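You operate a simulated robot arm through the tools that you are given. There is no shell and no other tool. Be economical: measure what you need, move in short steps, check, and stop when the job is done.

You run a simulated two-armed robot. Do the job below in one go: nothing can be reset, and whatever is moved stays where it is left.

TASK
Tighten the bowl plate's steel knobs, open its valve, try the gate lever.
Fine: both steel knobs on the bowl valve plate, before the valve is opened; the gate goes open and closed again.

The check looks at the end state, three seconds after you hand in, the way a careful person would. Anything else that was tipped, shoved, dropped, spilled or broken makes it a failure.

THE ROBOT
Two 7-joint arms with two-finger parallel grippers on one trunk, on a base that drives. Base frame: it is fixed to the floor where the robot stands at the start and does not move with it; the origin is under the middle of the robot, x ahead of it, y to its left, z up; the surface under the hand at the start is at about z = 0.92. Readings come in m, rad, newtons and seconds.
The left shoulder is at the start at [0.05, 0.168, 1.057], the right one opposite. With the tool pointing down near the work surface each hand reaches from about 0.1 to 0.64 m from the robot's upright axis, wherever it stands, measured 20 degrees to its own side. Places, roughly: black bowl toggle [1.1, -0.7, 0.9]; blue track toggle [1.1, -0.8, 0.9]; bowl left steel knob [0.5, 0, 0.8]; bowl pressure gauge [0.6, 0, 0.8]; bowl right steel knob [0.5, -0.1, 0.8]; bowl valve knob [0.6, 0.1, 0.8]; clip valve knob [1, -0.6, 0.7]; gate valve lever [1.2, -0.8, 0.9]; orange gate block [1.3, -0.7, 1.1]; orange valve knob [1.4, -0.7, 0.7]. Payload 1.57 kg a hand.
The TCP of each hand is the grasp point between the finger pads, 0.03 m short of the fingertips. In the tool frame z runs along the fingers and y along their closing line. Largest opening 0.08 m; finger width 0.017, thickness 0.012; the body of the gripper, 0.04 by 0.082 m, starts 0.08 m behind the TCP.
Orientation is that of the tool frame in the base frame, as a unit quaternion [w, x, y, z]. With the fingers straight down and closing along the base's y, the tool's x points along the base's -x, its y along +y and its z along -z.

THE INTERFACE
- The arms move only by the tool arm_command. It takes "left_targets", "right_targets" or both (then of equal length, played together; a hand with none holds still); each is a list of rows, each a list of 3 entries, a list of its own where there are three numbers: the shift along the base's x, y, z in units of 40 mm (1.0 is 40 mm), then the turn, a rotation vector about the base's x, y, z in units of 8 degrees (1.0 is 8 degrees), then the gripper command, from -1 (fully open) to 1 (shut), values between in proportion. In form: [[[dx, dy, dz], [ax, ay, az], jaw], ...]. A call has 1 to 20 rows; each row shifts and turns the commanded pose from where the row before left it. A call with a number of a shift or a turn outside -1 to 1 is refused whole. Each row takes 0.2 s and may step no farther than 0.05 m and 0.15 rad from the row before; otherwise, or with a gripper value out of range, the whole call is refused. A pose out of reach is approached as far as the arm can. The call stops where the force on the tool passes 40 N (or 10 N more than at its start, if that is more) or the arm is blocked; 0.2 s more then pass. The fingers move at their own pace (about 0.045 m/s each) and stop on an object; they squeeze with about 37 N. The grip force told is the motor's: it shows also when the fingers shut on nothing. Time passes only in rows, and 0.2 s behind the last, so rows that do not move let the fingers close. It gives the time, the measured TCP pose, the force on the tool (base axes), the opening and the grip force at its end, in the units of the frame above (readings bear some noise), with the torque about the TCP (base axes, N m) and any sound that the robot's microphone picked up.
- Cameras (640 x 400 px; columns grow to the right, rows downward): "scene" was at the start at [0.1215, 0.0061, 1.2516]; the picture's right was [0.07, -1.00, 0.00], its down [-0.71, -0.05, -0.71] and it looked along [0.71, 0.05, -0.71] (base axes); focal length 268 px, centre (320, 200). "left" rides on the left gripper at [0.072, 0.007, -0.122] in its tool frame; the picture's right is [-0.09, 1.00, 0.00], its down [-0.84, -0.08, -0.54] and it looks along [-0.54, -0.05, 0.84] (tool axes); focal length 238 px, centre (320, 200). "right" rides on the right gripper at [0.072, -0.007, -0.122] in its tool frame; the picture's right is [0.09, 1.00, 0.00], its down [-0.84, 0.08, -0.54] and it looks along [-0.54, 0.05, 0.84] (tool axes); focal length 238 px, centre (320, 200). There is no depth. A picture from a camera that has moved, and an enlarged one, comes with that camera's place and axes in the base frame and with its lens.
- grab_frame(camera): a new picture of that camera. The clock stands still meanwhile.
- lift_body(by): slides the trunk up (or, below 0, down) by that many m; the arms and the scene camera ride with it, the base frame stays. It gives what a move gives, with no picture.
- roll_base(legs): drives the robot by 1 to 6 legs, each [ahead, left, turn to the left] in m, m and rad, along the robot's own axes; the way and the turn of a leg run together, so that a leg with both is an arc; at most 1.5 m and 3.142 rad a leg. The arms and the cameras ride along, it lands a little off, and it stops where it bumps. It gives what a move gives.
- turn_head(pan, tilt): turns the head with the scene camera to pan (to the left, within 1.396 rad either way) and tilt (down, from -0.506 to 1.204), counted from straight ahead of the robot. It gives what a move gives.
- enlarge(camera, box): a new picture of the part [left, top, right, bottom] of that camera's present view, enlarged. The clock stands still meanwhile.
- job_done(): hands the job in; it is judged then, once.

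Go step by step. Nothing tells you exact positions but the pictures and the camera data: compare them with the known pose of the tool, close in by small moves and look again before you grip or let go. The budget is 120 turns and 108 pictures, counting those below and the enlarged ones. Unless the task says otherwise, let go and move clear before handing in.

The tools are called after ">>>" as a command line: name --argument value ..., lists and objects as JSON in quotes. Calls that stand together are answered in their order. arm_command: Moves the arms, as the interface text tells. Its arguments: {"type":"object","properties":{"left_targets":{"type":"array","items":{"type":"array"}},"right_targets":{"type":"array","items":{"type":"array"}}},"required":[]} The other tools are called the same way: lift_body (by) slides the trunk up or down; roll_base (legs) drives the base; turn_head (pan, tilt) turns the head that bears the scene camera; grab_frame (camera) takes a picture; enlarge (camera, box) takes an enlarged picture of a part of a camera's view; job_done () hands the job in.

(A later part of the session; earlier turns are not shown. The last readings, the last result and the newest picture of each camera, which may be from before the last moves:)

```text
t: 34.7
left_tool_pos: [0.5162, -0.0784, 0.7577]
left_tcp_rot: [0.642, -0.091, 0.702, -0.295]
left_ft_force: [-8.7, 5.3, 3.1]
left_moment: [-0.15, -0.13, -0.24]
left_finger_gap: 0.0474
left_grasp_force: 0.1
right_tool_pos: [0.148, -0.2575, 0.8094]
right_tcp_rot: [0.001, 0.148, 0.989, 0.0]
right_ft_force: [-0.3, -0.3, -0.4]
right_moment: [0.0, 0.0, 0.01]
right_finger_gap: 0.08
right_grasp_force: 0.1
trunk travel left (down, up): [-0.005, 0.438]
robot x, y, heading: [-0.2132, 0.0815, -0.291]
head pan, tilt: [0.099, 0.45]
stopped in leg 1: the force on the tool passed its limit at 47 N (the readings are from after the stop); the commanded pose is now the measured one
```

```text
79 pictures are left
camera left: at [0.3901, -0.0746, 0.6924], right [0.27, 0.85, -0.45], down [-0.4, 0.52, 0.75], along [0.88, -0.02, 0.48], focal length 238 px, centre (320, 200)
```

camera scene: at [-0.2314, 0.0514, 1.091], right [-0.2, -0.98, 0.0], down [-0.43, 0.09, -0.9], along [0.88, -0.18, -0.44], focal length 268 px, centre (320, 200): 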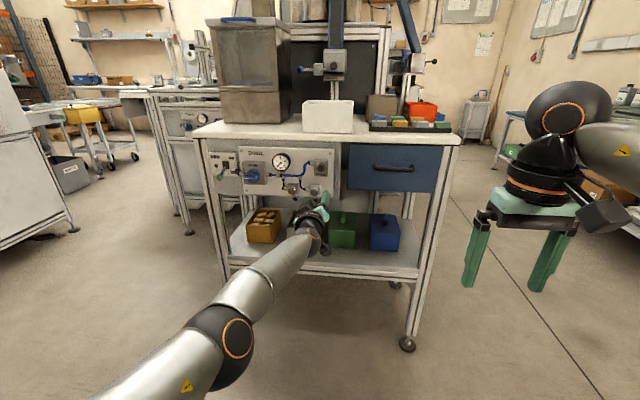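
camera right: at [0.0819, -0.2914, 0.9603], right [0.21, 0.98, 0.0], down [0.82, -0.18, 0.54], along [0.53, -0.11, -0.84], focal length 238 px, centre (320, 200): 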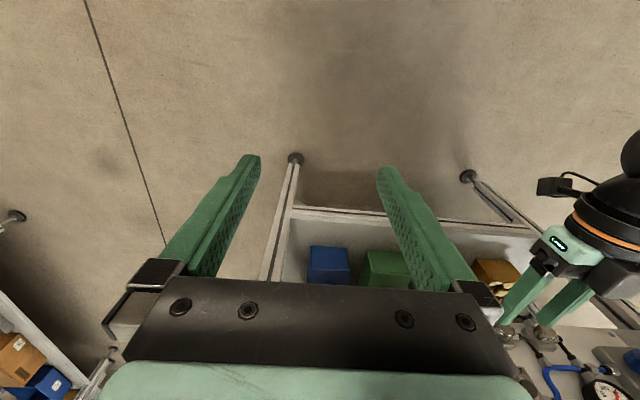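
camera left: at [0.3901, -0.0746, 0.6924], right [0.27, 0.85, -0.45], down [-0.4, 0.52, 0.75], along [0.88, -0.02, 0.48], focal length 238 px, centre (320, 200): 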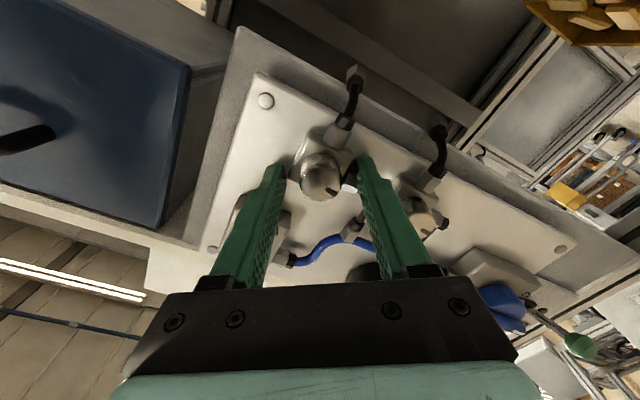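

Something touches (box or pipe fitting). I back off 3 mm and close to see what I grip.

>>> roll_base --legs '[[-0.004, 0, 0]]'

>>> arm_command --left_targets '[[[0, 0, 0], [0, 0, 0], 0.3], [[0, 0, 0], [0, 0, 0], 1], [[0, 0, 0], [0, 0, 0], 1], [[0, 0, 0], [0, 0, 0], 1]]'

>>> grab_frame --camera "left"

```text
t: 35.4
left_tool_pos: [0.5137, -0.079, 0.7565]
left_tcp_rot: [0.641, -0.091, 0.703, -0.295]
left_ft_force: [0.2, 0.0, 0.3]
left_moment: [0.03, -0.03, -0.02]
left_finger_gap: 0.0478
left_grasp_force: 0.0
right_tool_pos: [0.1461, -0.2563, 0.8092]
right_tcp_rot: [0.0, 0.148, 0.989, 0.0]
right_ft_force: [-0.2, 0.2, -1.0]
right_moment: [-0.01, 0.01, 0.02]
right_finger_gap: 0.0799
right_grasp_force: 0.2
trunk travel left (down, up): [-0.005, 0.438]
robot x, y, heading: [-0.2202, 0.086, -0.295]
head pan, tilt: [0.099, 0.45]
```

```text
t: 36.4
left_tool_pos: [0.5134, -0.0785, 0.7563]
left_tcp_rot: [0.641, -0.091, 0.703, -0.295]
left_ft_force: [0.6, -0.1, 0.4]
left_moment: [-0.1, -0.31, -0.32]
left_finger_gap: 0.0456
left_grasp_force: 45.1
right_tool_pos: [0.1444, -0.257, 0.8087]
right_tcp_rot: [0.0, 0.148, 0.989, 0.0]
right_ft_force: [-0.6, -0.1, 1.2]
right_moment: [0.03, -0.04, 0.02]
right_finger_gap: 0.0799
right_grasp_force: 0.0
trunk travel left (down, up): [-0.005, 0.438]
robot x, y, heading: [-0.2194, 0.0852, -0.293]
head pan, tilt: [0.099, 0.45]
```

```text
78 pictures are left
camera left: at [0.3868, -0.0739, 0.6914], right [0.27, 0.85, -0.45], down [-0.4, 0.52, 0.75], along [0.88, -0.02, 0.48], focal length 238 px, centre (320, 200)
```

left: 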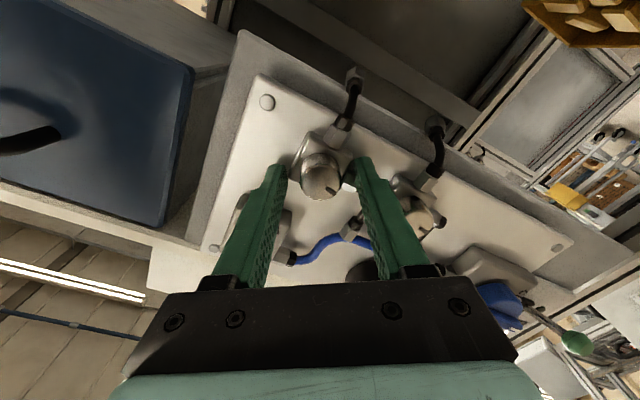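

I gripped the square base under the knob (4.6 cm). I open, back off 1 cm and close again on the knob.

>>> arm_command --left_targets '[[[0, 0, 0], [0, 0, 0], 0.1], [[0, 0, 0], [0, 0, 0], -0.2]]'

>>> roll_base --legs '[[-0.009, 0, 0]]'

>>> arm_command --left_targets '[[[0, 0, 0], [0, 0, 0], 0.3], [[0, 0, 0], [0, 0, 0], 1], [[0, 0, 0], [0, 0, 0], 1], [[0, 0, 0], [0, 0, 0], 1]]'

>>> grab_frame --camera "left"

```text
t: 37.0
left_tool_pos: [0.5132, -0.0791, 0.7555]
left_tcp_rot: [0.641, -0.092, 0.703, -0.295]
left_ft_force: [0.2, 0.5, -0.9]
left_moment: [0.03, 0.03, 0.01]
left_finger_gap: 0.0482
left_grasp_force: 0.0
right_tool_pos: [0.1447, -0.2568, 0.8084]
right_tcp_rot: [0.0, 0.148, 0.989, 0.0]
right_ft_force: [0.4, 0.7, -0.9]
right_moment: [0.02, -0.02, 0.01]
right_finger_gap: 0.08
right_grasp_force: 0.0
trunk travel left (down, up): [-0.005, 0.438]
robot x, y, heading: [-0.2204, 0.0838, -0.301]
head pan, tilt: [0.099, 0.45]
```

```text
t: 37.8
left_tool_pos: [0.5049, -0.0754, 0.7563]
left_tcp_rot: [0.641, -0.091, 0.703, -0.295]
left_ft_force: [-0.4, 0.5, 0.8]
left_moment: [0.0, 0.01, 0.0]
left_finger_gap: 0.0481
left_grasp_force: 0.1
right_tool_pos: [0.1375, -0.2537, 0.8092]
right_tcp_rot: [0.0, 0.147, 0.989, 0.0]
right_ft_force: [0.5, -0.5, -0.4]
right_moment: [0.0, 0.0, 0.01]
right_finger_gap: 0.0798
right_grasp_force: 0.1
trunk travel left (down, up): [-0.005, 0.438]
robot x, y, heading: [-0.2317, 0.0867, -0.299]
head pan, tilt: [0.099, 0.45]
```

```text
t: 38.8
left_tool_pos: [0.5048, -0.0753, 0.7558]
left_tcp_rot: [0.641, -0.09, 0.703, -0.295]
left_ft_force: [1.8, -0.8, 0.1]
left_moment: [-0.01, -0.02, -0.02]
left_finger_gap: 0.0455
left_grasp_force: 44.9
right_tool_pos: [0.1364, -0.2534, 0.8091]
right_tcp_rot: [0.0, 0.148, 0.989, 0.0]
right_ft_force: [0.0, 0.3, -0.1]
right_moment: [0.01, -0.06, -0.01]
right_finger_gap: 0.08
right_grasp_force: 0.0
trunk travel left (down, up): [-0.005, 0.438]
robot x, y, heading: [-0.2299, 0.087, -0.295]
head pan, tilt: [0.099, 0.45]
```

```text
77 pictures are left
camera left: at [0.3782, -0.0713, 0.6914], right [0.27, 0.85, -0.45], down [-0.4, 0.52, 0.75], along [0.88, -0.02, 0.48], focal length 238 px, centre (320, 200)
```

left: 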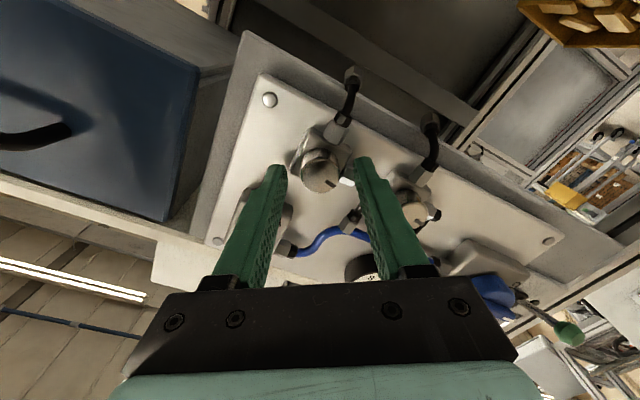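

The gap 45.5 mm matches the knob's square base (33 mm seen at 32°), so I'm still too deep. Open, back off 1.2 cm and look closely.

>>> arm_command --left_targets '[[[0, 0, 0], [0, 0, 0], 0.1], [[0, 0, 0], [0, 0, 0], -0.2]]'

>>> roll_base --legs '[[-0.012, 0, 0]]'

>>> arm_command --left_targets '[[[0, 0, 0], [0, 0, 0], 0.3], [[0, 0, 0], [0, 0, 0], 1], [[0, 0, 0], [0, 0, 0], 1], [[0, 0, 0], [0, 0, 0], 1]]'

>>> enlarge --camera "left" --box '[240, 90, 400, 190]'

```text
t: 39.4
left_tool_pos: [0.5035, -0.0752, 0.7557]
left_tcp_rot: [0.641, -0.091, 0.703, -0.294]
left_ft_force: [0.4, -0.3, 0.4]
left_moment: [0.01, 0.02, 0.04]
left_finger_gap: 0.0479
left_grasp_force: 0.2
right_tool_pos: [0.1361, -0.2538, 0.808]
right_tcp_rot: [0.0, 0.147, 0.989, 0.0]
right_ft_force: [0.5, -0.4, 0.7]
right_moment: [-0.01, 0.0, 0.01]
right_finger_gap: 0.0801
right_grasp_force: 0.1
trunk travel left (down, up): [-0.005, 0.438]
robot x, y, heading: [-0.2281, 0.0873, -0.293]
head pan, tilt: [0.099, 0.45]
```

```text
t: 40.1
left_tool_pos: [0.4931, -0.0719, 0.7565]
left_tcp_rot: [0.641, -0.091, 0.703, -0.295]
left_ft_force: [0.2, 0.4, 0.1]
left_moment: [-0.01, -0.02, -0.03]
left_finger_gap: 0.048
left_grasp_force: 0.1
right_tool_pos: [0.1247, -0.2506, 0.808]
right_tcp_rot: [0.0, 0.148, 0.989, 0.0]
right_ft_force: [0.7, 0.4, 0.6]
right_moment: [-0.01, 0.01, -0.01]
right_finger_gap: 0.0799
right_grasp_force: 0.0
trunk travel left (down, up): [-0.005, 0.438]
robot x, y, heading: [-0.2359, 0.0888, -0.294]
head pan, tilt: [0.099, 0.45]
```

```text
t: 41.1
left_tool_pos: [0.4939, -0.0698, 0.7561]
left_tcp_rot: [0.641, -0.091, 0.702, -0.295]
left_ft_force: [-1.2, 3.4, -2.6]
left_moment: [-0.02, -0.19, -0.08]
left_finger_gap: 0.0246
left_grasp_force: 36.7
right_tool_pos: [0.1242, -0.2507, 0.8085]
right_tcp_rot: [0.0, 0.148, 0.989, 0.0]
right_ft_force: [-0.3, 0.1, 0.2]
right_moment: [0.0, -0.03, 0.01]
right_finger_gap: 0.0799
right_grasp_force: 0.1
trunk travel left (down, up): [-0.005, 0.438]
robot x, y, heading: [-0.239, 0.0895, -0.297]
head pan, tilt: [0.099, 0.45]
```

```text
4.00 times, centred on (320, 140) of left
camera zoom: at [0.367, -0.0674, 0.6911], right [0.26, 0.85, -0.45], down [-0.4, 0.52, 0.75], along [0.88, -0.02, 0.48], focal length 953 px, centre (320, 440)
```

zoom: 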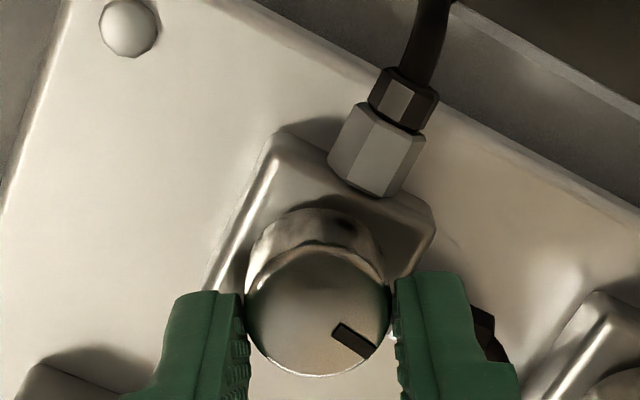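

I hold the knob (24.6 mm). I turn clockwise (about the axis into the plate) and watch the moment.

>>> arm_command --left_targets '[[[0, 0, 0], [0.954, -0.3, 0], 1], [[0, 0, 0], [0.954, -0.3, 0], 1], [[0, 0, 0], [0.954, -0.3, 0], 1], [[0, 0, 0], [0.954, -0.3, 0], 1], [[0, 0, 0], [0, 0, 0], 1]]'

>>> enlarge --camera "left" --box '[240, 90, 400, 190]'

```text
t: 42.3
left_tool_pos: [0.4929, -0.0736, 0.7564]
left_tcp_rot: [0.698, 0.106, 0.7, -0.106]
left_ft_force: [1.6, -6.5, 0.6]
left_moment: [-0.18, -0.5, -0.43]
left_finger_gap: 0.0247
left_grasp_force: 36.2
right_tool_pos: [0.1249, -0.2515, 0.8085]
right_tcp_rot: [0.0, 0.149, 0.989, 0.001]
right_ft_force: [0.7, 0.3, 0.2]
right_moment: [0.0, 0.01, 0.01]
right_finger_gap: 0.0799
right_grasp_force: 0.0
trunk travel left (down, up): [-0.005, 0.438]
robot x, y, heading: [-0.2412, 0.0925, -0.297]
head pan, tilt: [0.099, 0.45]
```

```text
4.00 times, centred on (320, 140) of left
camera zoom: at [0.3782, -0.0319, 0.684], right [0.3, 0.95, 0.09], down [-0.54, 0.09, 0.84], along [0.79, -0.3, 0.54], focal length 953 px, centre (320, 440)
```

zoom: 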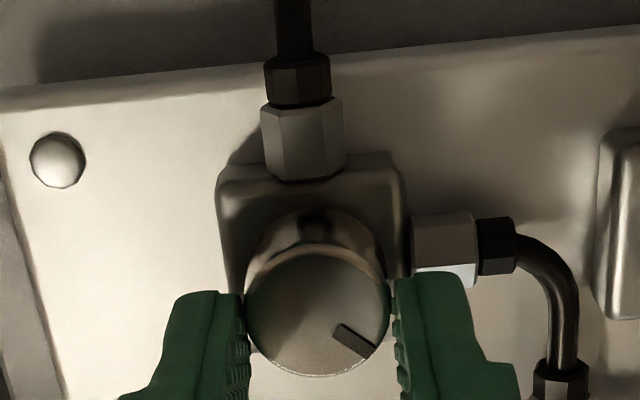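

It turns easily. I go on clockwise.

>>> arm_command --left_targets '[[[0, 0, 0], [0.954, -0.3, 0], 1], [[0, 0, 0], [0.954, -0.3, 0], 1], [[0, 0, 0], [0.954, -0.3, 0], 1], [[0, 0, 0], [0.954, -0.3, 0], 1], [[0, 0, 0], [0.954, -0.3, 0], 1], [[0, 0, 0], [0.954, -0.3, 0], 1], [[0, 0, 0], [0, 0, 0], 1]]'

>>> enlarge --camera "left" --box '[240, 90, 400, 190]'

```text
t: 43.9
left_tool_pos: [0.4916, -0.078, 0.7549]
left_tcp_rot: [0.681, 0.386, 0.595, 0.185]
left_ft_force: [7.1, -28.0, -0.9]
left_moment: [0.0, 0.25, -0.71]
left_finger_gap: 0.0243
left_grasp_force: 36.3
right_tool_pos: [0.1263, -0.2517, 0.8078]
right_tcp_rot: [0.0, 0.148, 0.989, 0.001]
right_ft_force: [-0.1, 0.5, -0.2]
right_moment: [0.01, 0.0, 0.01]
right_finger_gap: 0.0798
right_grasp_force: 0.0
trunk travel left (down, up): [-0.005, 0.438]
robot x, y, heading: [-0.2377, 0.0942, -0.295]
head pan, tilt: [0.099, 0.45]
```

```text
4.00 times, centred on (320, 140) of left
camera zoom: at [0.393, 0.0146, 0.7119], right [0.18, 0.57, 0.8], down [-0.72, -0.48, 0.5], along [0.67, -0.67, 0.32], focal length 953 px, centre (320, 440)
```

zoom: 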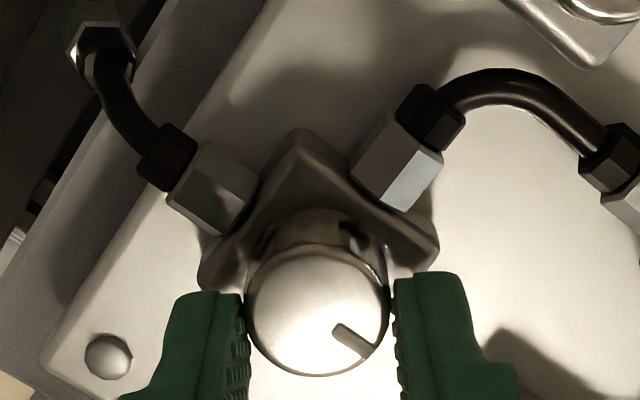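

The knob's axis and my turn centre differ a little, giving side force. I shift sideways to relieve it and read again.

>>> arm_command --left_targets '[[[-0.03, -0.1, 0], [0, 0, 0], 1], [[0, 0, 0], [0, 0, 0], 1]]'

```text
t: 44.5
left_tool_pos: [0.4917, -0.0765, 0.7552]
left_tcp_rot: [0.681, 0.383, 0.596, 0.186]
left_ft_force: [-7.3, -11.4, -3.5]
left_moment: [-0.13, -0.2, -1.14]
left_finger_gap: 0.0247
left_grasp_force: 36.3
right_tool_pos: [0.1249, -0.2506, 0.8079]
right_tcp_rot: [0.0, 0.147, 0.989, 0.0]
right_ft_force: [-0.3, -0.6, -0.1]
right_moment: [0.0, 0.01, 0.02]
right_finger_gap: 0.0801
right_grasp_force: 0.0
trunk travel left (down, up): [-0.005, 0.438]
robot x, y, heading: [-0.2396, 0.0916, -0.299]
head pan, tilt: [0.099, 0.45]
```

>>> arm_command --left_targets '[[[0, -0.04, 0], [0.954, -0.3, 0], 1], [[0, -0.04, 0], [0.954, -0.3, 0], 1], [[0, -0.04, 0], [0.954, -0.3, 0], 1], [[0, 0, 0], [0.954, -0.3, 0], 1], [[0, 0, 0], [0, 0, 0], 1]]'

>>> enlarge --camera "left" --box '[240, 90, 400, 190]'

```text
t: 45.7
left_tool_pos: [0.4921, -0.0784, 0.7529]
left_tcp_rot: [0.602, 0.532, 0.469, 0.367]
left_ft_force: [-14.8, 6.8, -14.9]
left_moment: [0.0, 0.55, 0.5]
left_finger_gap: 0.0245
left_grasp_force: 35.4
right_tool_pos: [0.1269, -0.2499, 0.8088]
right_tcp_rot: [0.0, 0.148, 0.989, 0.0]
right_ft_force: [-1.0, -0.1, 0.5]
right_moment: [-0.01, 0.02, -0.03]
right_finger_gap: 0.0799
right_grasp_force: 0.0
trunk travel left (down, up): [-0.005, 0.438]
robot x, y, heading: [-0.2381, 0.0913, -0.294]
head pan, tilt: [0.099, 0.45]
```

```text
4.00 times, centred on (320, 140) of left
camera zoom: at [0.3969, 0.0245, 0.7466], right [0.03, 0.08, 1.0], down [-0.77, -0.64, 0.07], along [0.64, -0.76, 0.04], focal length 953 px, centre (320, 440)
```

zoom: 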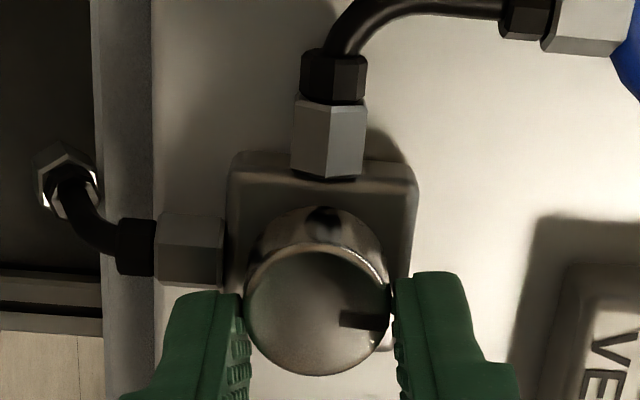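

The knob turned about 90° until its mark stood upright, then the fingers slipped on it: it is at its stop. I open, back off and roll the hand back.

>>> arm_command --left_targets '[[[0, 0, 0], [0, 0, 0], -0.2], [[0, 0, 0], [0, 0, 0], -0.2], [[0, 0, 0], [0, 0, 0], -0.2]]'

>>> roll_base --legs '[[-0.05, 0, 0]]'

>>> arm_command --left_targets '[[[0, 0, 0], [-0.954, 0.3, 0], -0.2], [[0, 0, 0], [-0.954, 0.3, 0], -0.2], [[0, 0, 0], [-0.954, 0.3, 0], -0.2], [[0, 0, 0], [-0.954, 0.3, 0], -0.2], [[0, 0, 0], [-0.954, 0.3, 0], -0.2], [[0, 0, 0], [-0.954, 0.3, 0], -0.2], [[0, 0, 0], [-0.954, 0.3, 0], -0.2], [[0, 0, 0], [-0.954, 0.3, 0], -0.2], [[0, 0, 0], [-0.954, 0.3, 0], -0.2], [[0, 0, 0], [-0.954, 0.3, 0], -0.2], [[0, 0, 0], [-0.954, 0.3, 0], -0.2], [[0, 0, 0], [-0.954, 0.3, 0], -0.2], [[0, 0, 0], [-0.954, 0.3, 0], -0.2], [[0, 0, 0], [-0.954, 0.3, 0], -0.2], [[0, 0, 0], [0, 0, 0], -0.2]]'

>>> roll_base --legs '[[0, 0.066, 0]]'

>>> grab_frame --camera "left"

```text
t: 46.5
left_tool_pos: [0.4919, -0.0813, 0.7576]
left_tcp_rot: [0.605, 0.529, 0.467, 0.369]
left_ft_force: [0.4, -0.2, -0.4]
left_moment: [-0.01, -0.03, -0.02]
left_finger_gap: 0.0479
left_grasp_force: 0.1
right_tool_pos: [0.1255, -0.2506, 0.8082]
right_tcp_rot: [0.0, 0.148, 0.989, 0.0]
right_ft_force: [-0.2, 1.1, 0.5]
right_moment: [-0.01, 0.03, -0.02]
right_finger_gap: 0.0799
right_grasp_force: 0.1
trunk travel left (down, up): [-0.005, 0.438]
robot x, y, heading: [-0.2428, 0.0908, -0.293]
head pan, tilt: [0.099, 0.45]
```

```text
t: 47.4
left_tool_pos: [0.4441, -0.0648, 0.7568]
left_tcp_rot: [0.605, 0.529, 0.467, 0.368]
left_ft_force: [-0.3, 0.9, 0.7]
left_moment: [-0.01, 0.0, -0.02]
left_finger_gap: 0.0479
left_grasp_force: 0.2
right_tool_pos: [0.0788, -0.2354, 0.8078]
right_tcp_rot: [0.0, 0.148, 0.989, 0.0]
right_ft_force: [-0.3, -1.0, -0.2]
right_moment: [0.0, 0.01, -0.04]
right_finger_gap: 0.0797
right_grasp_force: 0.0
trunk travel left (down, up): [-0.005, 0.438]
robot x, y, heading: [-0.2869, 0.1012, -0.292]
head pan, tilt: [0.099, 0.45]
```

```text
t: 50.6
left_tool_pos: [0.445, -0.0664, 0.7562]
left_tcp_rot: [0.641, -0.091, 0.703, -0.296]
left_ft_force: [-0.2, 0.5, 0.3]
left_moment: [0.02, -0.02, 0.01]
left_finger_gap: 0.0483
left_grasp_force: 0.1
right_tool_pos: [0.0778, -0.236, 0.8077]
right_tcp_rot: [0.0, 0.148, 0.989, 0.0]
right_ft_force: [0.0, -0.5, 0.3]
right_moment: [-0.02, 0.01, 0.0]
right_finger_gap: 0.0799
right_grasp_force: 0.0
trunk travel left (down, up): [-0.005, 0.438]
robot x, y, heading: [-0.2901, 0.1018, -0.292]
head pan, tilt: [0.099, 0.45]
```

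```text
t: 51.9
left_tool_pos: [0.4624, -0.0041, 0.7562]
left_tcp_rot: [0.641, -0.091, 0.703, -0.296]
left_ft_force: [-0.2, 0.2, -0.2]
left_moment: [0.04, -0.01, 0.02]
left_finger_gap: 0.0481
left_grasp_force: 0.1
right_tool_pos: [0.0961, -0.1731, 0.8079]
right_tcp_rot: [0.0, 0.148, 0.989, 0.0]
right_ft_force: [0.7, 0.1, 0.3]
right_moment: [-0.01, -0.02, -0.01]
right_finger_gap: 0.0803
right_grasp_force: 0.0
trunk travel left (down, up): [-0.005, 0.438]
robot x, y, heading: [-0.2704, 0.1657, -0.296]
head pan, tilt: [0.099, 0.45]
```

```text
72 pictures are left
camera left: at [0.3366, 0.0009, 0.6919], right [0.27, 0.85, -0.45], down [-0.4, 0.52, 0.75], along [0.88, -0.02, 0.48], focal length 238 px, centre (320, 200)
```

left: 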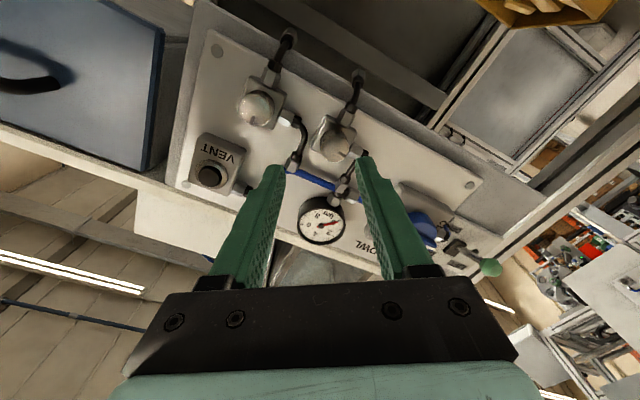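

The left steel knob is next, slightly left and ahead. I shift 6 mm left, 3 mm down, 3 cm forward and look again.

>>> roll_base --legs '[[0.03, 0.006, 0]]'

>>> lift_body --by -0.003

>>> enlarge --camera "left" --box '[240, 90, 400, 190]'

```text
t: 52.7
left_tool_pos: [0.4928, -0.007, 0.7579]
left_tcp_rot: [0.641, -0.091, 0.703, -0.296]
left_ft_force: [0.0, -0.6, 0.2]
left_moment: [0.02, 0.0, 0.01]
left_finger_gap: 0.048
left_grasp_force: 0.1
right_tool_pos: [0.1264, -0.1767, 0.8089]
right_tcp_rot: [0.001, 0.147, 0.989, 0.0]
right_ft_force: [0.4, 0.3, -0.7]
right_moment: [0.01, 0.01, -0.01]
right_finger_gap: 0.0798
right_grasp_force: 0.1
trunk travel left (down, up): [-0.005, 0.438]
robot x, y, heading: [-0.2432, 0.1642, -0.298]
head pan, tilt: [0.099, 0.45]
```

```text
t: 53.2
left_tool_pos: [0.4922, -0.0071, 0.7541]
left_tcp_rot: [0.641, -0.09, 0.703, -0.296]
left_ft_force: [-0.3, 0.9, 0.4]
left_moment: [0.01, 0.02, -0.01]
left_finger_gap: 0.0478
left_grasp_force: 0.0
right_tool_pos: [0.1264, -0.1768, 0.8055]
right_tcp_rot: [0.001, 0.149, 0.989, -0.001]
right_ft_force: [0.2, -0.7, 0.1]
right_moment: [-0.01, 0.01, -0.01]
right_finger_gap: 0.0797
right_grasp_force: 0.0
trunk travel left (down, up): [-0.002, 0.441]
robot x, y, heading: [-0.2417, 0.167, -0.301]
head pan, tilt: [0.099, 0.45]
```

```text
4.00 times, centred on (320, 140) of left
camera zoom: at [0.3663, -0.0022, 0.6891], right [0.27, 0.85, -0.45], down [-0.4, 0.52, 0.75], along [0.88, -0.02, 0.48], focal length 953 px, centre (320, 440)
```

zoom: 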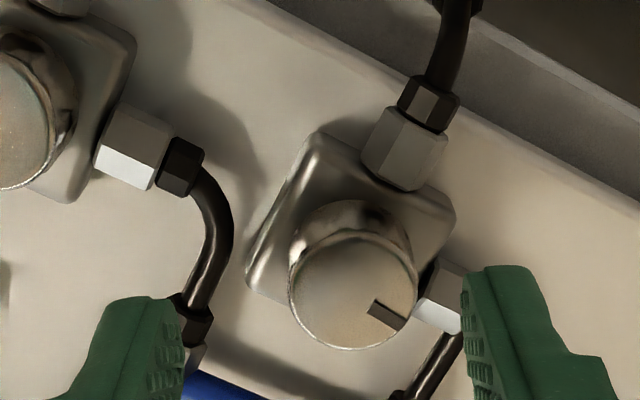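

The left knob is 2.2 cm deeper and about 7 mm to the left. I move in to match the right knob's grip depth and close.

>>> roll_base --legs '[[0.021, 0.008, 0]]'

>>> enlarge --camera "left" --box '[240, 90, 400, 190]'

```text
t: 54.0
left_tool_pos: [0.5162, -0.0053, 0.7535]
left_tcp_rot: [0.64, -0.09, 0.703, -0.295]
left_ft_force: [-0.3, -0.1, -0.9]
left_moment: [0.04, 0.01, -0.03]
left_finger_gap: 0.0478
left_grasp_force: 0.0
right_tool_pos: [0.148, -0.1742, 0.8058]
right_tcp_rot: [0.0, 0.148, 0.989, 0.0]
right_ft_force: [-0.1, -0.2, 0.4]
right_moment: [-0.02, 0.02, -0.01]
right_finger_gap: 0.0799
right_grasp_force: 0.0
trunk travel left (down, up): [-0.002, 0.441]
robot x, y, heading: [-0.2163, 0.1675, -0.297]
head pan, tilt: [0.099, 0.45]
```

```text
4.00 times, centred on (320, 140) of left
camera zoom: at [0.3884, -0.0006, 0.689], right [0.27, 0.85, -0.45], down [-0.4, 0.52, 0.75], along [0.88, -0.02, 0.48], focal length 953 px, centre (320, 440)
```

zoom: 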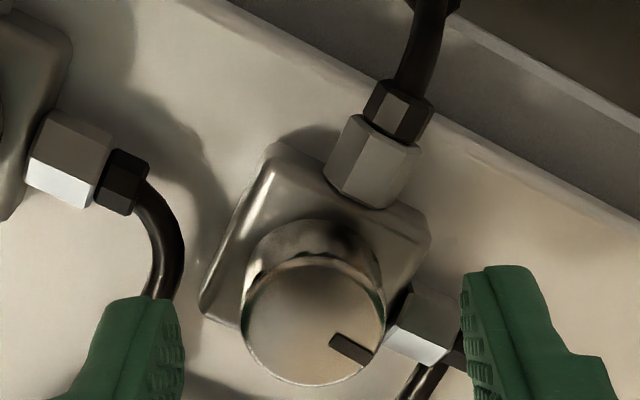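

Well placed: same size and depth as at the right knob. I close and turn clockwise.

>>> arm_command --left_targets '[[[0, 0, 0], [0, 0, 0], 0.3], [[0, 0, 0], [0, 0, 0], 1], [[0, 0, 0], [0, 0, 0], 1], [[0, 0, 0], [0, 0, 0], 1]]'

>>> arm_command --left_targets '[[[0, 0, 0], [0.954, -0.3, 0], 1], [[0, 0, 0], [0.954, -0.3, 0], 1], [[0, 0, 0], [0.954, -0.3, 0], 1], [[0, 0, 0], [0.954, -0.3, 0], 1], [[0, 0, 0], [0.954, -0.3, 0], 1], [[0, 0, 0], [0, 0, 0], 1]]'

>>> enlarge --camera "left" --box '[240, 90, 400, 190]'

```text
t: 55.0
left_tool_pos: [0.5146, -0.0056, 0.7551]
left_tcp_rot: [0.641, -0.091, 0.703, -0.296]
left_ft_force: [0.8, -3.0, 2.5]
left_moment: [-0.04, -0.08, -0.2]
left_finger_gap: 0.0243
left_grasp_force: 36.2
right_tool_pos: [0.1488, -0.1749, 0.8057]
right_tcp_rot: [0.0, 0.149, 0.989, 0.0]
right_ft_force: [-0.4, 0.7, -0.4]
right_moment: [-0.02, -0.02, 0.01]
right_finger_gap: 0.08
right_grasp_force: 0.2
trunk travel left (down, up): [-0.002, 0.441]
robot x, y, heading: [-0.2164, 0.1657, -0.295]
head pan, tilt: [0.099, 0.45]
```

```text
t: 56.5
left_tool_pos: [0.5139, -0.0076, 0.7541]
left_tcp_rot: [0.704, 0.156, 0.691, -0.058]
left_ft_force: [-5.5, -11.8, 4.5]
left_moment: [-0.17, -0.53, -0.58]
left_finger_gap: 0.0248
left_grasp_force: 36.3
right_tool_pos: [0.1482, -0.1745, 0.8053]
right_tcp_rot: [0.001, 0.148, 0.989, 0.001]
right_ft_force: [-0.7, 0.7, 0.4]
right_moment: [0.01, -0.02, -0.01]
right_finger_gap: 0.0799
right_grasp_force: 0.2
trunk travel left (down, up): [-0.002, 0.441]
robot x, y, heading: [-0.2152, 0.1635, -0.299]
head pan, tilt: [0.099, 0.45]
```

```text
4.00 times, centred on (320, 140) of left
camera zoom: at [0.4026, 0.044, 0.6839], right [0.29, 0.93, 0.23], down [-0.57, -0.02, 0.82], along [0.77, -0.37, 0.52], focal length 953 px, centre (320, 440)
```

zoom: 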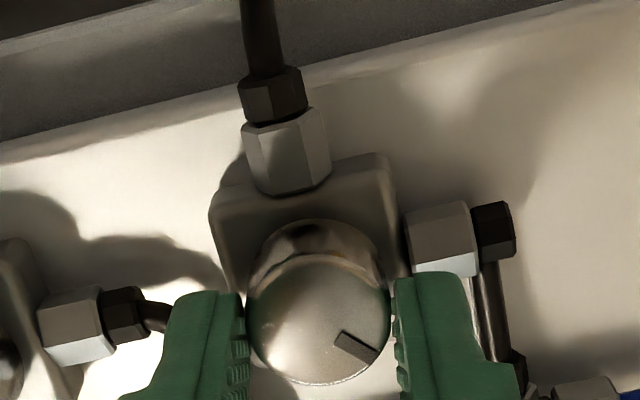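

It turns with the fingers. I go on clockwise with a small sideways relief.

>>> arm_command --left_targets '[[[0, -0.04, 0], [0.954, -0.3, 0], 1], [[0, -0.04, 0], [0.954, -0.3, 0], 1], [[0, -0.04, 0], [0.954, -0.3, 0], 1], [[0, 0, 0], [0.954, -0.3, 0], 1], [[0, 0, 0], [0.954, -0.3, 0], 1], [[0, 0, 0], [0, 0, 0], 1]]'

>>> enlarge --camera "left" --box '[240, 90, 400, 190]'

```text
t: 57.9
left_tool_pos: [0.5139, -0.01, 0.7548]
left_tcp_rot: [0.681, 0.381, 0.597, 0.188]
left_ft_force: [-26.9, 8.4, 0.6]
left_moment: [-0.01, 0.13, 0.01]
left_finger_gap: 0.0247
left_grasp_force: 36.2
right_tool_pos: [0.1476, -0.1752, 0.8073]
right_tcp_rot: [0.001, 0.148, 0.989, 0.0]
right_ft_force: [0.0, 0.3, -0.4]
right_moment: [0.01, 0.03, -0.01]
right_finger_gap: 0.0799
right_grasp_force: 0.0
trunk travel left (down, up): [-0.002, 0.441]
robot x, y, heading: [-0.2162, 0.1683, -0.299]
head pan, tilt: [0.099, 0.45]
```

```text
4.00 times, centred on (320, 140) of left
camera zoom: at [0.4143, 0.0811, 0.71], right [0.18, 0.57, 0.8], down [-0.72, -0.48, 0.5], along [0.67, -0.66, 0.32], focal length 953 px, centre (320, 440)
```

zoom: 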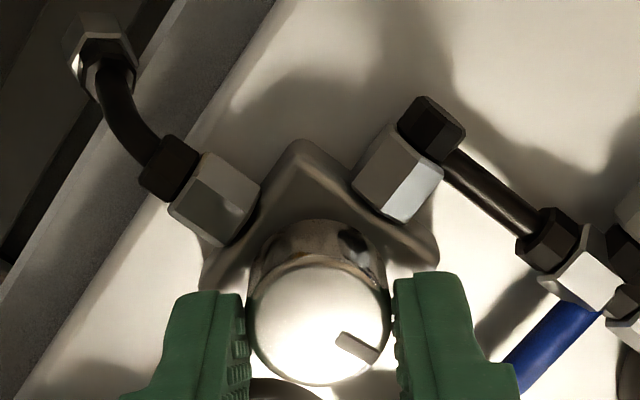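

A push of 27 N along the axis built up; I ease back 3 mm and continue.

>>> arm_command --left_targets '[[[-0.07, 0.02, 0], [0, 0, 0], 1], [[0, 0, 0], [0.954, -0.3, 0], 1], [[0, 0, 0], [0.954, -0.3, 0], 1], [[0, 0, 0], [0.954, -0.3, 0], 1], [[0, 0, 0], [0.954, -0.3, 0], 1], [[0, 0, 0], [0, 0, 0], 1]]'

>>> enlarge --camera "left" --box '[240, 90, 400, 190]'

```text
t: 59.2
left_tool_pos: [0.5126, -0.0088, 0.7527]
left_tcp_rot: [0.604, 0.531, 0.467, 0.368]
left_ft_force: [16.1, -9.0, -2.6]
left_moment: [-0.23, 0.31, -0.35]
left_finger_gap: 0.0245
left_grasp_force: 36.2
right_tool_pos: [0.1484, -0.1742, 0.8043]
right_tcp_rot: [-0.001, 0.148, 0.989, 0.0]
right_ft_force: [0.4, 0.2, -0.1]
right_moment: [0.0, 0.0, -0.01]
right_finger_gap: 0.0799
right_grasp_force: 0.2
trunk travel left (down, up): [-0.002, 0.441]
robot x, y, heading: [-0.2173, 0.1684, -0.299]
head pan, tilt: [0.099, 0.45]
```

```text
4.00 times, centred on (320, 140) of left
camera zoom: at [0.4172, 0.0949, 0.7455], right [0.02, 0.08, 1.0], down [-0.77, -0.64, 0.07], along [0.64, -0.76, 0.04], focal length 953 px, centre (320, 440)
```

zoom: 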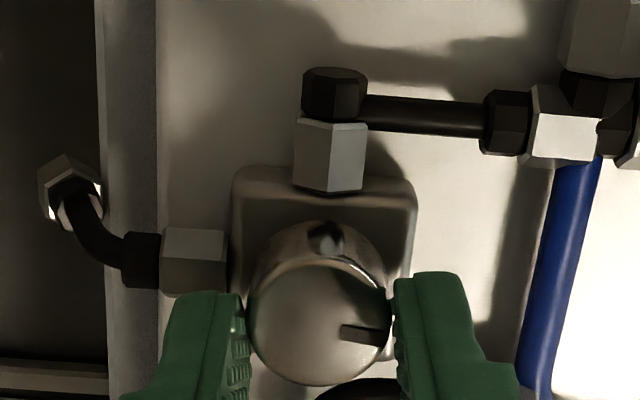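

Same as the right one: it turned to the upright mark, then slipped at its stop. I open, back off and check both marks.

>>> arm_command --left_targets '[[[0, 0, 0], [0, 0, 0], -0.2], [[0, 0, 0], [0, 0, 0], -0.2], [[0, 0, 0], [0, 0, 0], -0.2]]'

>>> roll_base --legs '[[-0.09, 0, 0]]'

>>> enlarge --camera "scene" --box '[220, 120, 380, 220]'

>>> grab_frame --camera "left"

```text
t: 60.0
left_tool_pos: [0.5115, -0.0092, 0.7537]
left_tcp_rot: [0.605, 0.529, 0.468, 0.368]
left_ft_force: [0.6, 0.7, -0.2]
left_moment: [0.0, -0.03, 0.0]
left_finger_gap: 0.0482
left_grasp_force: 0.0
right_tool_pos: [0.1487, -0.1757, 0.806]
right_tcp_rot: [0.0, 0.148, 0.989, 0.0]
right_ft_force: [-0.5, 0.2, 0.4]
right_moment: [0.02, -0.02, 0.03]
right_finger_gap: 0.0798
right_grasp_force: 0.2
trunk travel left (down, up): [-0.002, 0.441]
robot x, y, heading: [-0.2204, 0.1675, -0.302]
head pan, tilt: [0.099, 0.45]
```

```text
t: 61.2
left_tool_pos: [0.4252, 0.0181, 0.7534]
left_tcp_rot: [0.605, 0.529, 0.468, 0.368]
left_ft_force: [-0.1, -0.4, -0.4]
left_moment: [0.0, -0.01, -0.03]
left_finger_gap: 0.0481
left_grasp_force: 0.1
right_tool_pos: [0.0619, -0.1476, 0.8056]
right_tcp_rot: [0.001, 0.148, 0.989, 0.0]
right_ft_force: [1.0, 0.2, -1.3]
right_moment: [0.01, 0.03, 0.0]
right_finger_gap: 0.0802
right_grasp_force: 0.2
trunk travel left (down, up): [-0.002, 0.441]
robot x, y, heading: [-0.3079, 0.1904, -0.292]
head pan, tilt: [0.099, 0.45]
```

```text
4.00 times, centred on (300, 170) of scene
camera zoom: at [-0.1757, 0.1638, 1.058], right [-0.19, -0.98, 0.0], down [-0.43, 0.08, -0.9], along [0.88, -0.17, -0.44], focal length 1072 px, centre (400, 320)
```

zoom: 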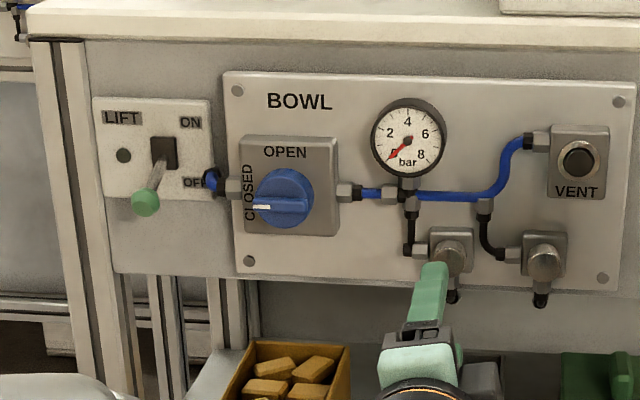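

```text
65 pictures are left
camera left: at [0.3294, 0.1221, 0.7463], right [0.02, 0.08, 1.0], down [-0.76, -0.64, 0.07], along [0.64, -0.76, 0.05], focal length 238 px, centre (320, 200)
```

left: 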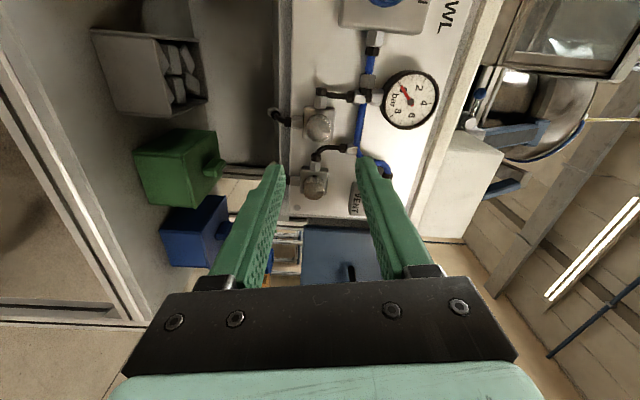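

Both marks stand upright; the gauge is at zero. Now the valve: its handle points left to CLOSED and OPEN is at the top. I roll the hand to the -90° side so a 90° clockwise turn is available, then carry it over.

>>> arm_command --left_targets '[[[0, 0, 0], [-0.954, 0.3, 0], -0.2], [[0, 0, 0], [-0.954, 0.3, 0], -0.2], [[0, 0, 0], [-0.954, 0.3, 0], -0.2], [[0, 0, 0], [-0.954, 0.3, 0], -0.2], [[0, 0, 0], [-0.954, 0.3, 0], -0.2], [[0, 0, 0], [-0.954, 0.3, 0], -0.2], [[0, 0, 0], [-0.954, 0.3, 0], -0.2], [[0, 0, 0], [-0.954, 0.3, 0], -0.2], [[0, 0, 0], [-0.954, 0.3, 0], -0.2], [[0, 0, 0], [-0.954, 0.3, 0], -0.2], [[0, 0, 0], [-0.954, 0.3, 0], -0.2], [[0, 0, 0], [-0.954, 0.3, 0], -0.2], [[0, 0, 0], [-0.954, 0.3, 0], -0.2], [[0, 0, 0], [-0.954, 0.3, 0], -0.2], [[0, 0, 0], [-0.954, 0.3, 0], -0.2], [[0, 0, 0], [-0.954, 0.3, 0], -0.2], [[0, 0, 0], [-0.954, 0.3, 0], -0.2], [[0, 0, 0], [-0.954, 0.3, 0], -0.2], [[0, 0, 0], [-0.954, 0.3, 0], -0.2], [[0, 0, 0], [-0.954, 0.3, 0], -0.2]]'

>>> arm_command --left_targets '[[[0, 0, 0], [-0.954, 0.3, 0], -0.2], [[0, 0, 0], [-0.25, 0.08, 0], -0.2], [[0, 0, 0], [0, 0, 0], -0.2]]'

>>> lift_body --by 0.048

>>> roll_base --legs '[[0, 0.12, 0]]'

>>> grab_frame --camera "left"

>>> enlarge --camera "scene" --box '[240, 120, 400, 220]'

```text
t: 65.4
left_tool_pos: [0.4248, 0.0183, 0.7535]
left_tcp_rot: [0.463, -0.367, 0.606, -0.533]
left_ft_force: [-0.5, 0.8, 0.0]
left_moment: [-0.03, 0.01, -0.01]
left_finger_gap: 0.0481
left_grasp_force: 0.0
right_tool_pos: [0.0617, -0.1483, 0.8068]
right_tcp_rot: [0.0, 0.147, 0.989, 0.0]
right_ft_force: [0.1, -0.3, 0.4]
right_moment: [0.02, 0.01, -0.01]
right_finger_gap: 0.0798
right_grasp_force: 0.1
trunk travel left (down, up): [-0.002, 0.441]
robot x, y, heading: [-0.3044, 0.1935, -0.297]
head pan, tilt: [0.099, 0.45]
```

```text
t: 66.2
left_tool_pos: [0.4246, 0.0188, 0.7537]
left_tcp_rot: [-0.415, 0.418, -0.571, 0.572]
left_ft_force: [-0.3, 0.5, 0.1]
left_moment: [0.0, -0.04, -0.01]
left_finger_gap: 0.048
left_grasp_force: 0.0
right_tool_pos: [0.061, -0.1476, 0.8056]
right_tcp_rot: [0.001, 0.148, 0.989, 0.0]
right_ft_force: [-0.8, 0.9, -0.8]
right_moment: [0.02, 0.04, 0.01]
right_finger_gap: 0.0801
right_grasp_force: 0.1
trunk travel left (down, up): [-0.002, 0.441]
robot x, y, heading: [-0.3059, 0.1963, -0.3]
head pan, tilt: [0.099, 0.45]
```

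```text
t: 67.1
left_tool_pos: [0.4245, 0.0185, 0.8012]
left_tcp_rot: [0.415, -0.418, 0.571, -0.571]
left_ft_force: [-1.1, -0.8, -0.9]
left_moment: [0.0, 0.04, -0.04]
left_finger_gap: 0.0476
left_grasp_force: 0.0
right_tool_pos: [0.0606, -0.1478, 0.8541]
right_tcp_rot: [0.0, 0.148, 0.989, 0.0]
right_ft_force: [0.9, -0.5, -0.5]
right_moment: [0.02, 0.0, 0.0]
right_finger_gap: 0.08
right_grasp_force: 0.0
trunk travel left (down, up): [-0.05, 0.393]
robot x, y, heading: [-0.3026, 0.1896, -0.297]
head pan, tilt: [0.099, 0.45]
```

```text
t: 68.8
left_tool_pos: [0.4598, 0.133, 0.8018]
left_tcp_rot: [0.416, -0.417, 0.571, -0.571]
left_ft_force: [-0.8, -0.2, 0.4]
left_moment: [0.01, 0.0, 0.01]
left_finger_gap: 0.0479
left_grasp_force: 0.0
right_tool_pos: [0.0964, -0.0329, 0.8535]
right_tcp_rot: [0.0, 0.149, 0.989, 0.0]
right_ft_force: [0.4, 0.1, 1.0]
right_moment: [0.02, 0.01, -0.03]
right_finger_gap: 0.08
right_grasp_force: 0.0
trunk travel left (down, up): [-0.05, 0.393]
robot x, y, heading: [-0.2676, 0.3107, -0.294]
head pan, tilt: [0.099, 0.45]
```

```text
64 pictures are left
camera left: at [0.3215, 0.1011, 0.7941], right [0.02, 0.09, -1.0], down [-0.26, 0.96, 0.08], along [0.97, 0.26, 0.05], focal length 238 px, centre (320, 200)
```

left: 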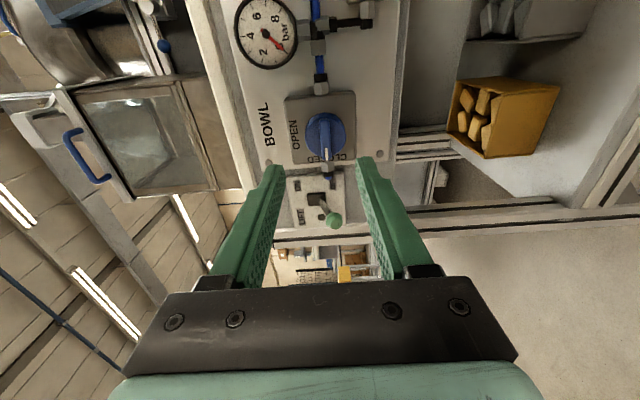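

```text
4.00 times, centred on (320, 170) of scene
camera zoom: at [-0.1406, 0.2793, 1.106], right [-0.2, -0.98, 0.0], down [-0.43, 0.09, -0.9], along [0.88, -0.18, -0.44], focal length 1072 px, centre (320, 320)
```

zoom: 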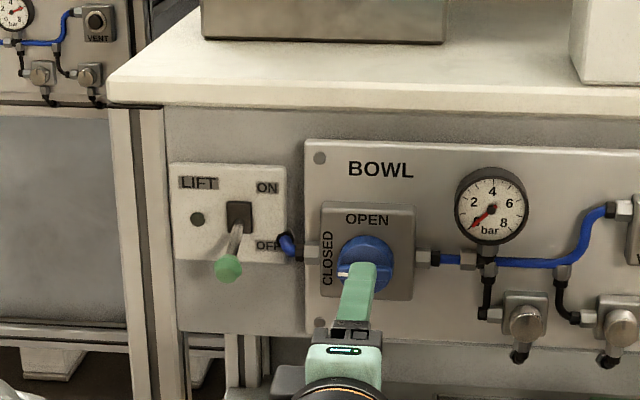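

The valve is nearly in line, about 6 mm low and 4 mm right. I correct and close in 5 cm.

>>> lift_body --by -0.006

>>> roll_base --legs '[[0.055, -0.004, 0]]'

>>> enlarge --camera "left" --box '[220, 80, 420, 205]'

```text
t: 69.3
left_tool_pos: [0.4594, 0.1332, 0.7948]
left_tcp_rot: [0.415, -0.418, 0.571, -0.571]
left_ft_force: [0.0, -0.2, 0.0]
left_moment: [0.04, -0.01, 0.01]
left_finger_gap: 0.0477
left_grasp_force: 0.0
right_tool_pos: [0.0958, -0.0326, 0.8477]
right_tcp_rot: [0.0, 0.149, 0.989, 0.001]
right_ft_force: [-0.6, 0.2, -0.7]
right_moment: [-0.04, 0.0, 0.01]
right_finger_gap: 0.0801
right_grasp_force: 0.0
trunk travel left (down, up): [-0.044, 0.399]
robot x, y, heading: [-0.2696, 0.3096, -0.301]
head pan, tilt: [0.099, 0.45]
```

```text
t: 70.3
left_tool_pos: [0.5111, 0.1138, 0.7956]
left_tcp_rot: [-0.415, 0.418, -0.571, 0.572]
left_ft_force: [-0.2, 0.0, -0.2]
left_moment: [0.01, -0.01, 0.0]
left_finger_gap: 0.0479
left_grasp_force: 0.0
right_tool_pos: [0.1467, -0.0527, 0.8476]
right_tcp_rot: [0.0, 0.148, 0.989, 0.001]
right_ft_force: [-0.1, -0.4, 0.3]
right_moment: [-0.01, -0.03, 0.01]
right_finger_gap: 0.0799
right_grasp_force: 0.1
trunk travel left (down, up): [-0.044, 0.399]
robot x, y, heading: [-0.2186, 0.289, -0.298]
head pan, tilt: [0.099, 0.45]
```

```text
3.20 times, centred on (320, 142) of left
camera zoom: at [0.3727, 0.0811, 0.7882], right [0.03, 0.09, -1.0], down [-0.26, 0.96, 0.08], along [0.97, 0.26, 0.05], focal length 763 px, centre (320, 384)
```

zoom: 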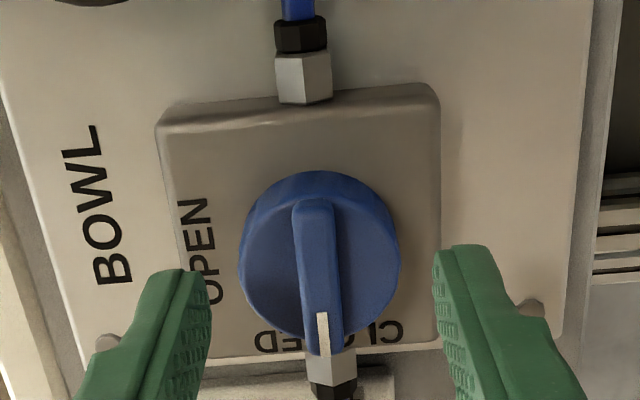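

The bar handle is clear. I go 1.2 cm closer and look again.

>>> roll_base --legs '[[0.014, 0, 0]]'

>>> enlarge --camera "left" --box '[220, 80, 420, 205]'

>>> enlarge --camera "scene" --box '[280, 140, 360, 190]'

```text
t: 71.0
left_tool_pos: [0.5241, 0.1097, 0.7955]
left_tcp_rot: [-0.415, 0.417, -0.571, 0.572]
left_ft_force: [0.2, 0.0, -0.5]
left_moment: [-0.01, 0.0, -0.01]
left_finger_gap: 0.0478
left_grasp_force: 0.1
right_tool_pos: [0.1597, -0.0571, 0.8493]
right_tcp_rot: [0.0, 0.149, 0.989, -0.001]
right_ft_force: [0.0, 0.2, -0.4]
right_moment: [0.0, 0.02, 0.01]
right_finger_gap: 0.08
right_grasp_force: 0.1
trunk travel left (down, up): [-0.044, 0.399]
robot x, y, heading: [-0.2064, 0.285, -0.296]
head pan, tilt: [0.099, 0.45]
```

```text
3.20 times, centred on (320, 142) of left
camera zoom: at [0.3859, 0.0772, 0.7882], right [0.03, 0.09, -1.0], down [-0.26, 0.96, 0.08], along [0.97, 0.26, 0.05], focal length 763 px, centre (320, 384)
```

zoom: 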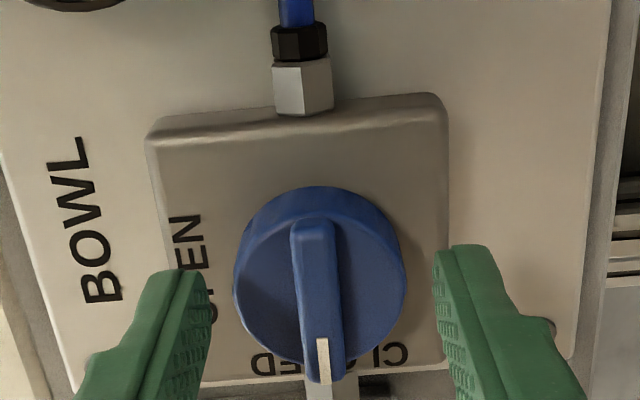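

```text
8.00 times, centred on (320, 165) of scene
camera zoom: at [-0.0763, 0.2555, 1.1], right [-0.2, -0.98, 0.0], down [-0.43, 0.09, -0.9], along [0.88, -0.18, -0.44], focal length 2145 px, centre (320, 480)
```

zoom: 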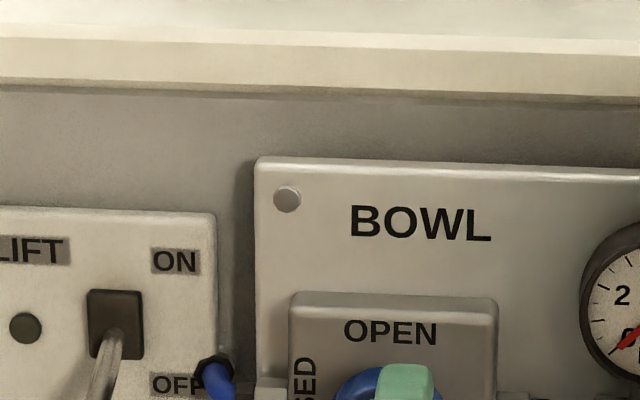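

I close now to feel whether I have the bar.

>>> arm_command --left_targets '[[[0, 0, 0], [0, 0, 0], 0.3], [[0, 0, 0], [0, 0, 0], 1], [[0, 0, 0], [0, 0, 0], 1], [[0, 0, 0], [0, 0, 0], 1], [[0, 0, 0], [0, 0, 0], 1]]'

>>> enlarge --camera "left" --box '[220, 80, 420, 205]'

```text
t: 72.2
left_tool_pos: [0.5235, 0.1098, 0.7955]
left_tcp_rot: [0.415, -0.418, 0.572, -0.571]
left_ft_force: [0.1, 0.1, -0.1]
left_moment: [0.0, 0.03, -0.01]
left_finger_gap: 0.0
left_grasp_force: 21.0
right_tool_pos: [0.1608, -0.0555, 0.8489]
right_tcp_rot: [0.0, 0.149, 0.989, 0.0]
right_ft_force: [-0.8, 0.7, 0.0]
right_moment: [-0.01, 0.01, 0.04]
right_finger_gap: 0.0801
right_grasp_force: 0.2
trunk travel left (down, up): [-0.044, 0.399]
robot x, y, heading: [-0.2024, 0.2828, -0.3]
head pan, tilt: [0.099, 0.45]
```

```text
3.20 times, centred on (320, 142) of left
camera zoom: at [0.3859, 0.0773, 0.7882], right [0.03, 0.09, -1.0], down [-0.26, 0.96, 0.08], along [0.97, 0.26, 0.05], focal length 763 px, centre (320, 384)
```

zoom: 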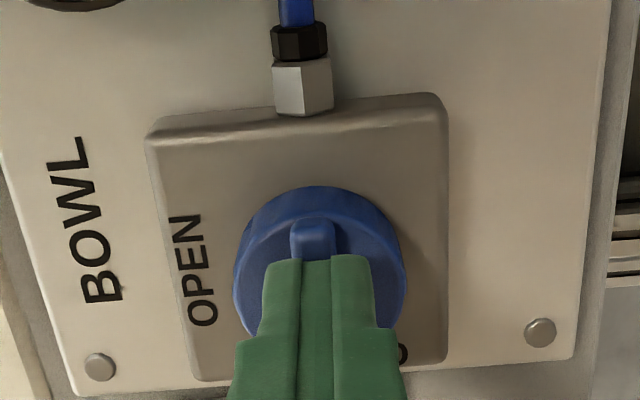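

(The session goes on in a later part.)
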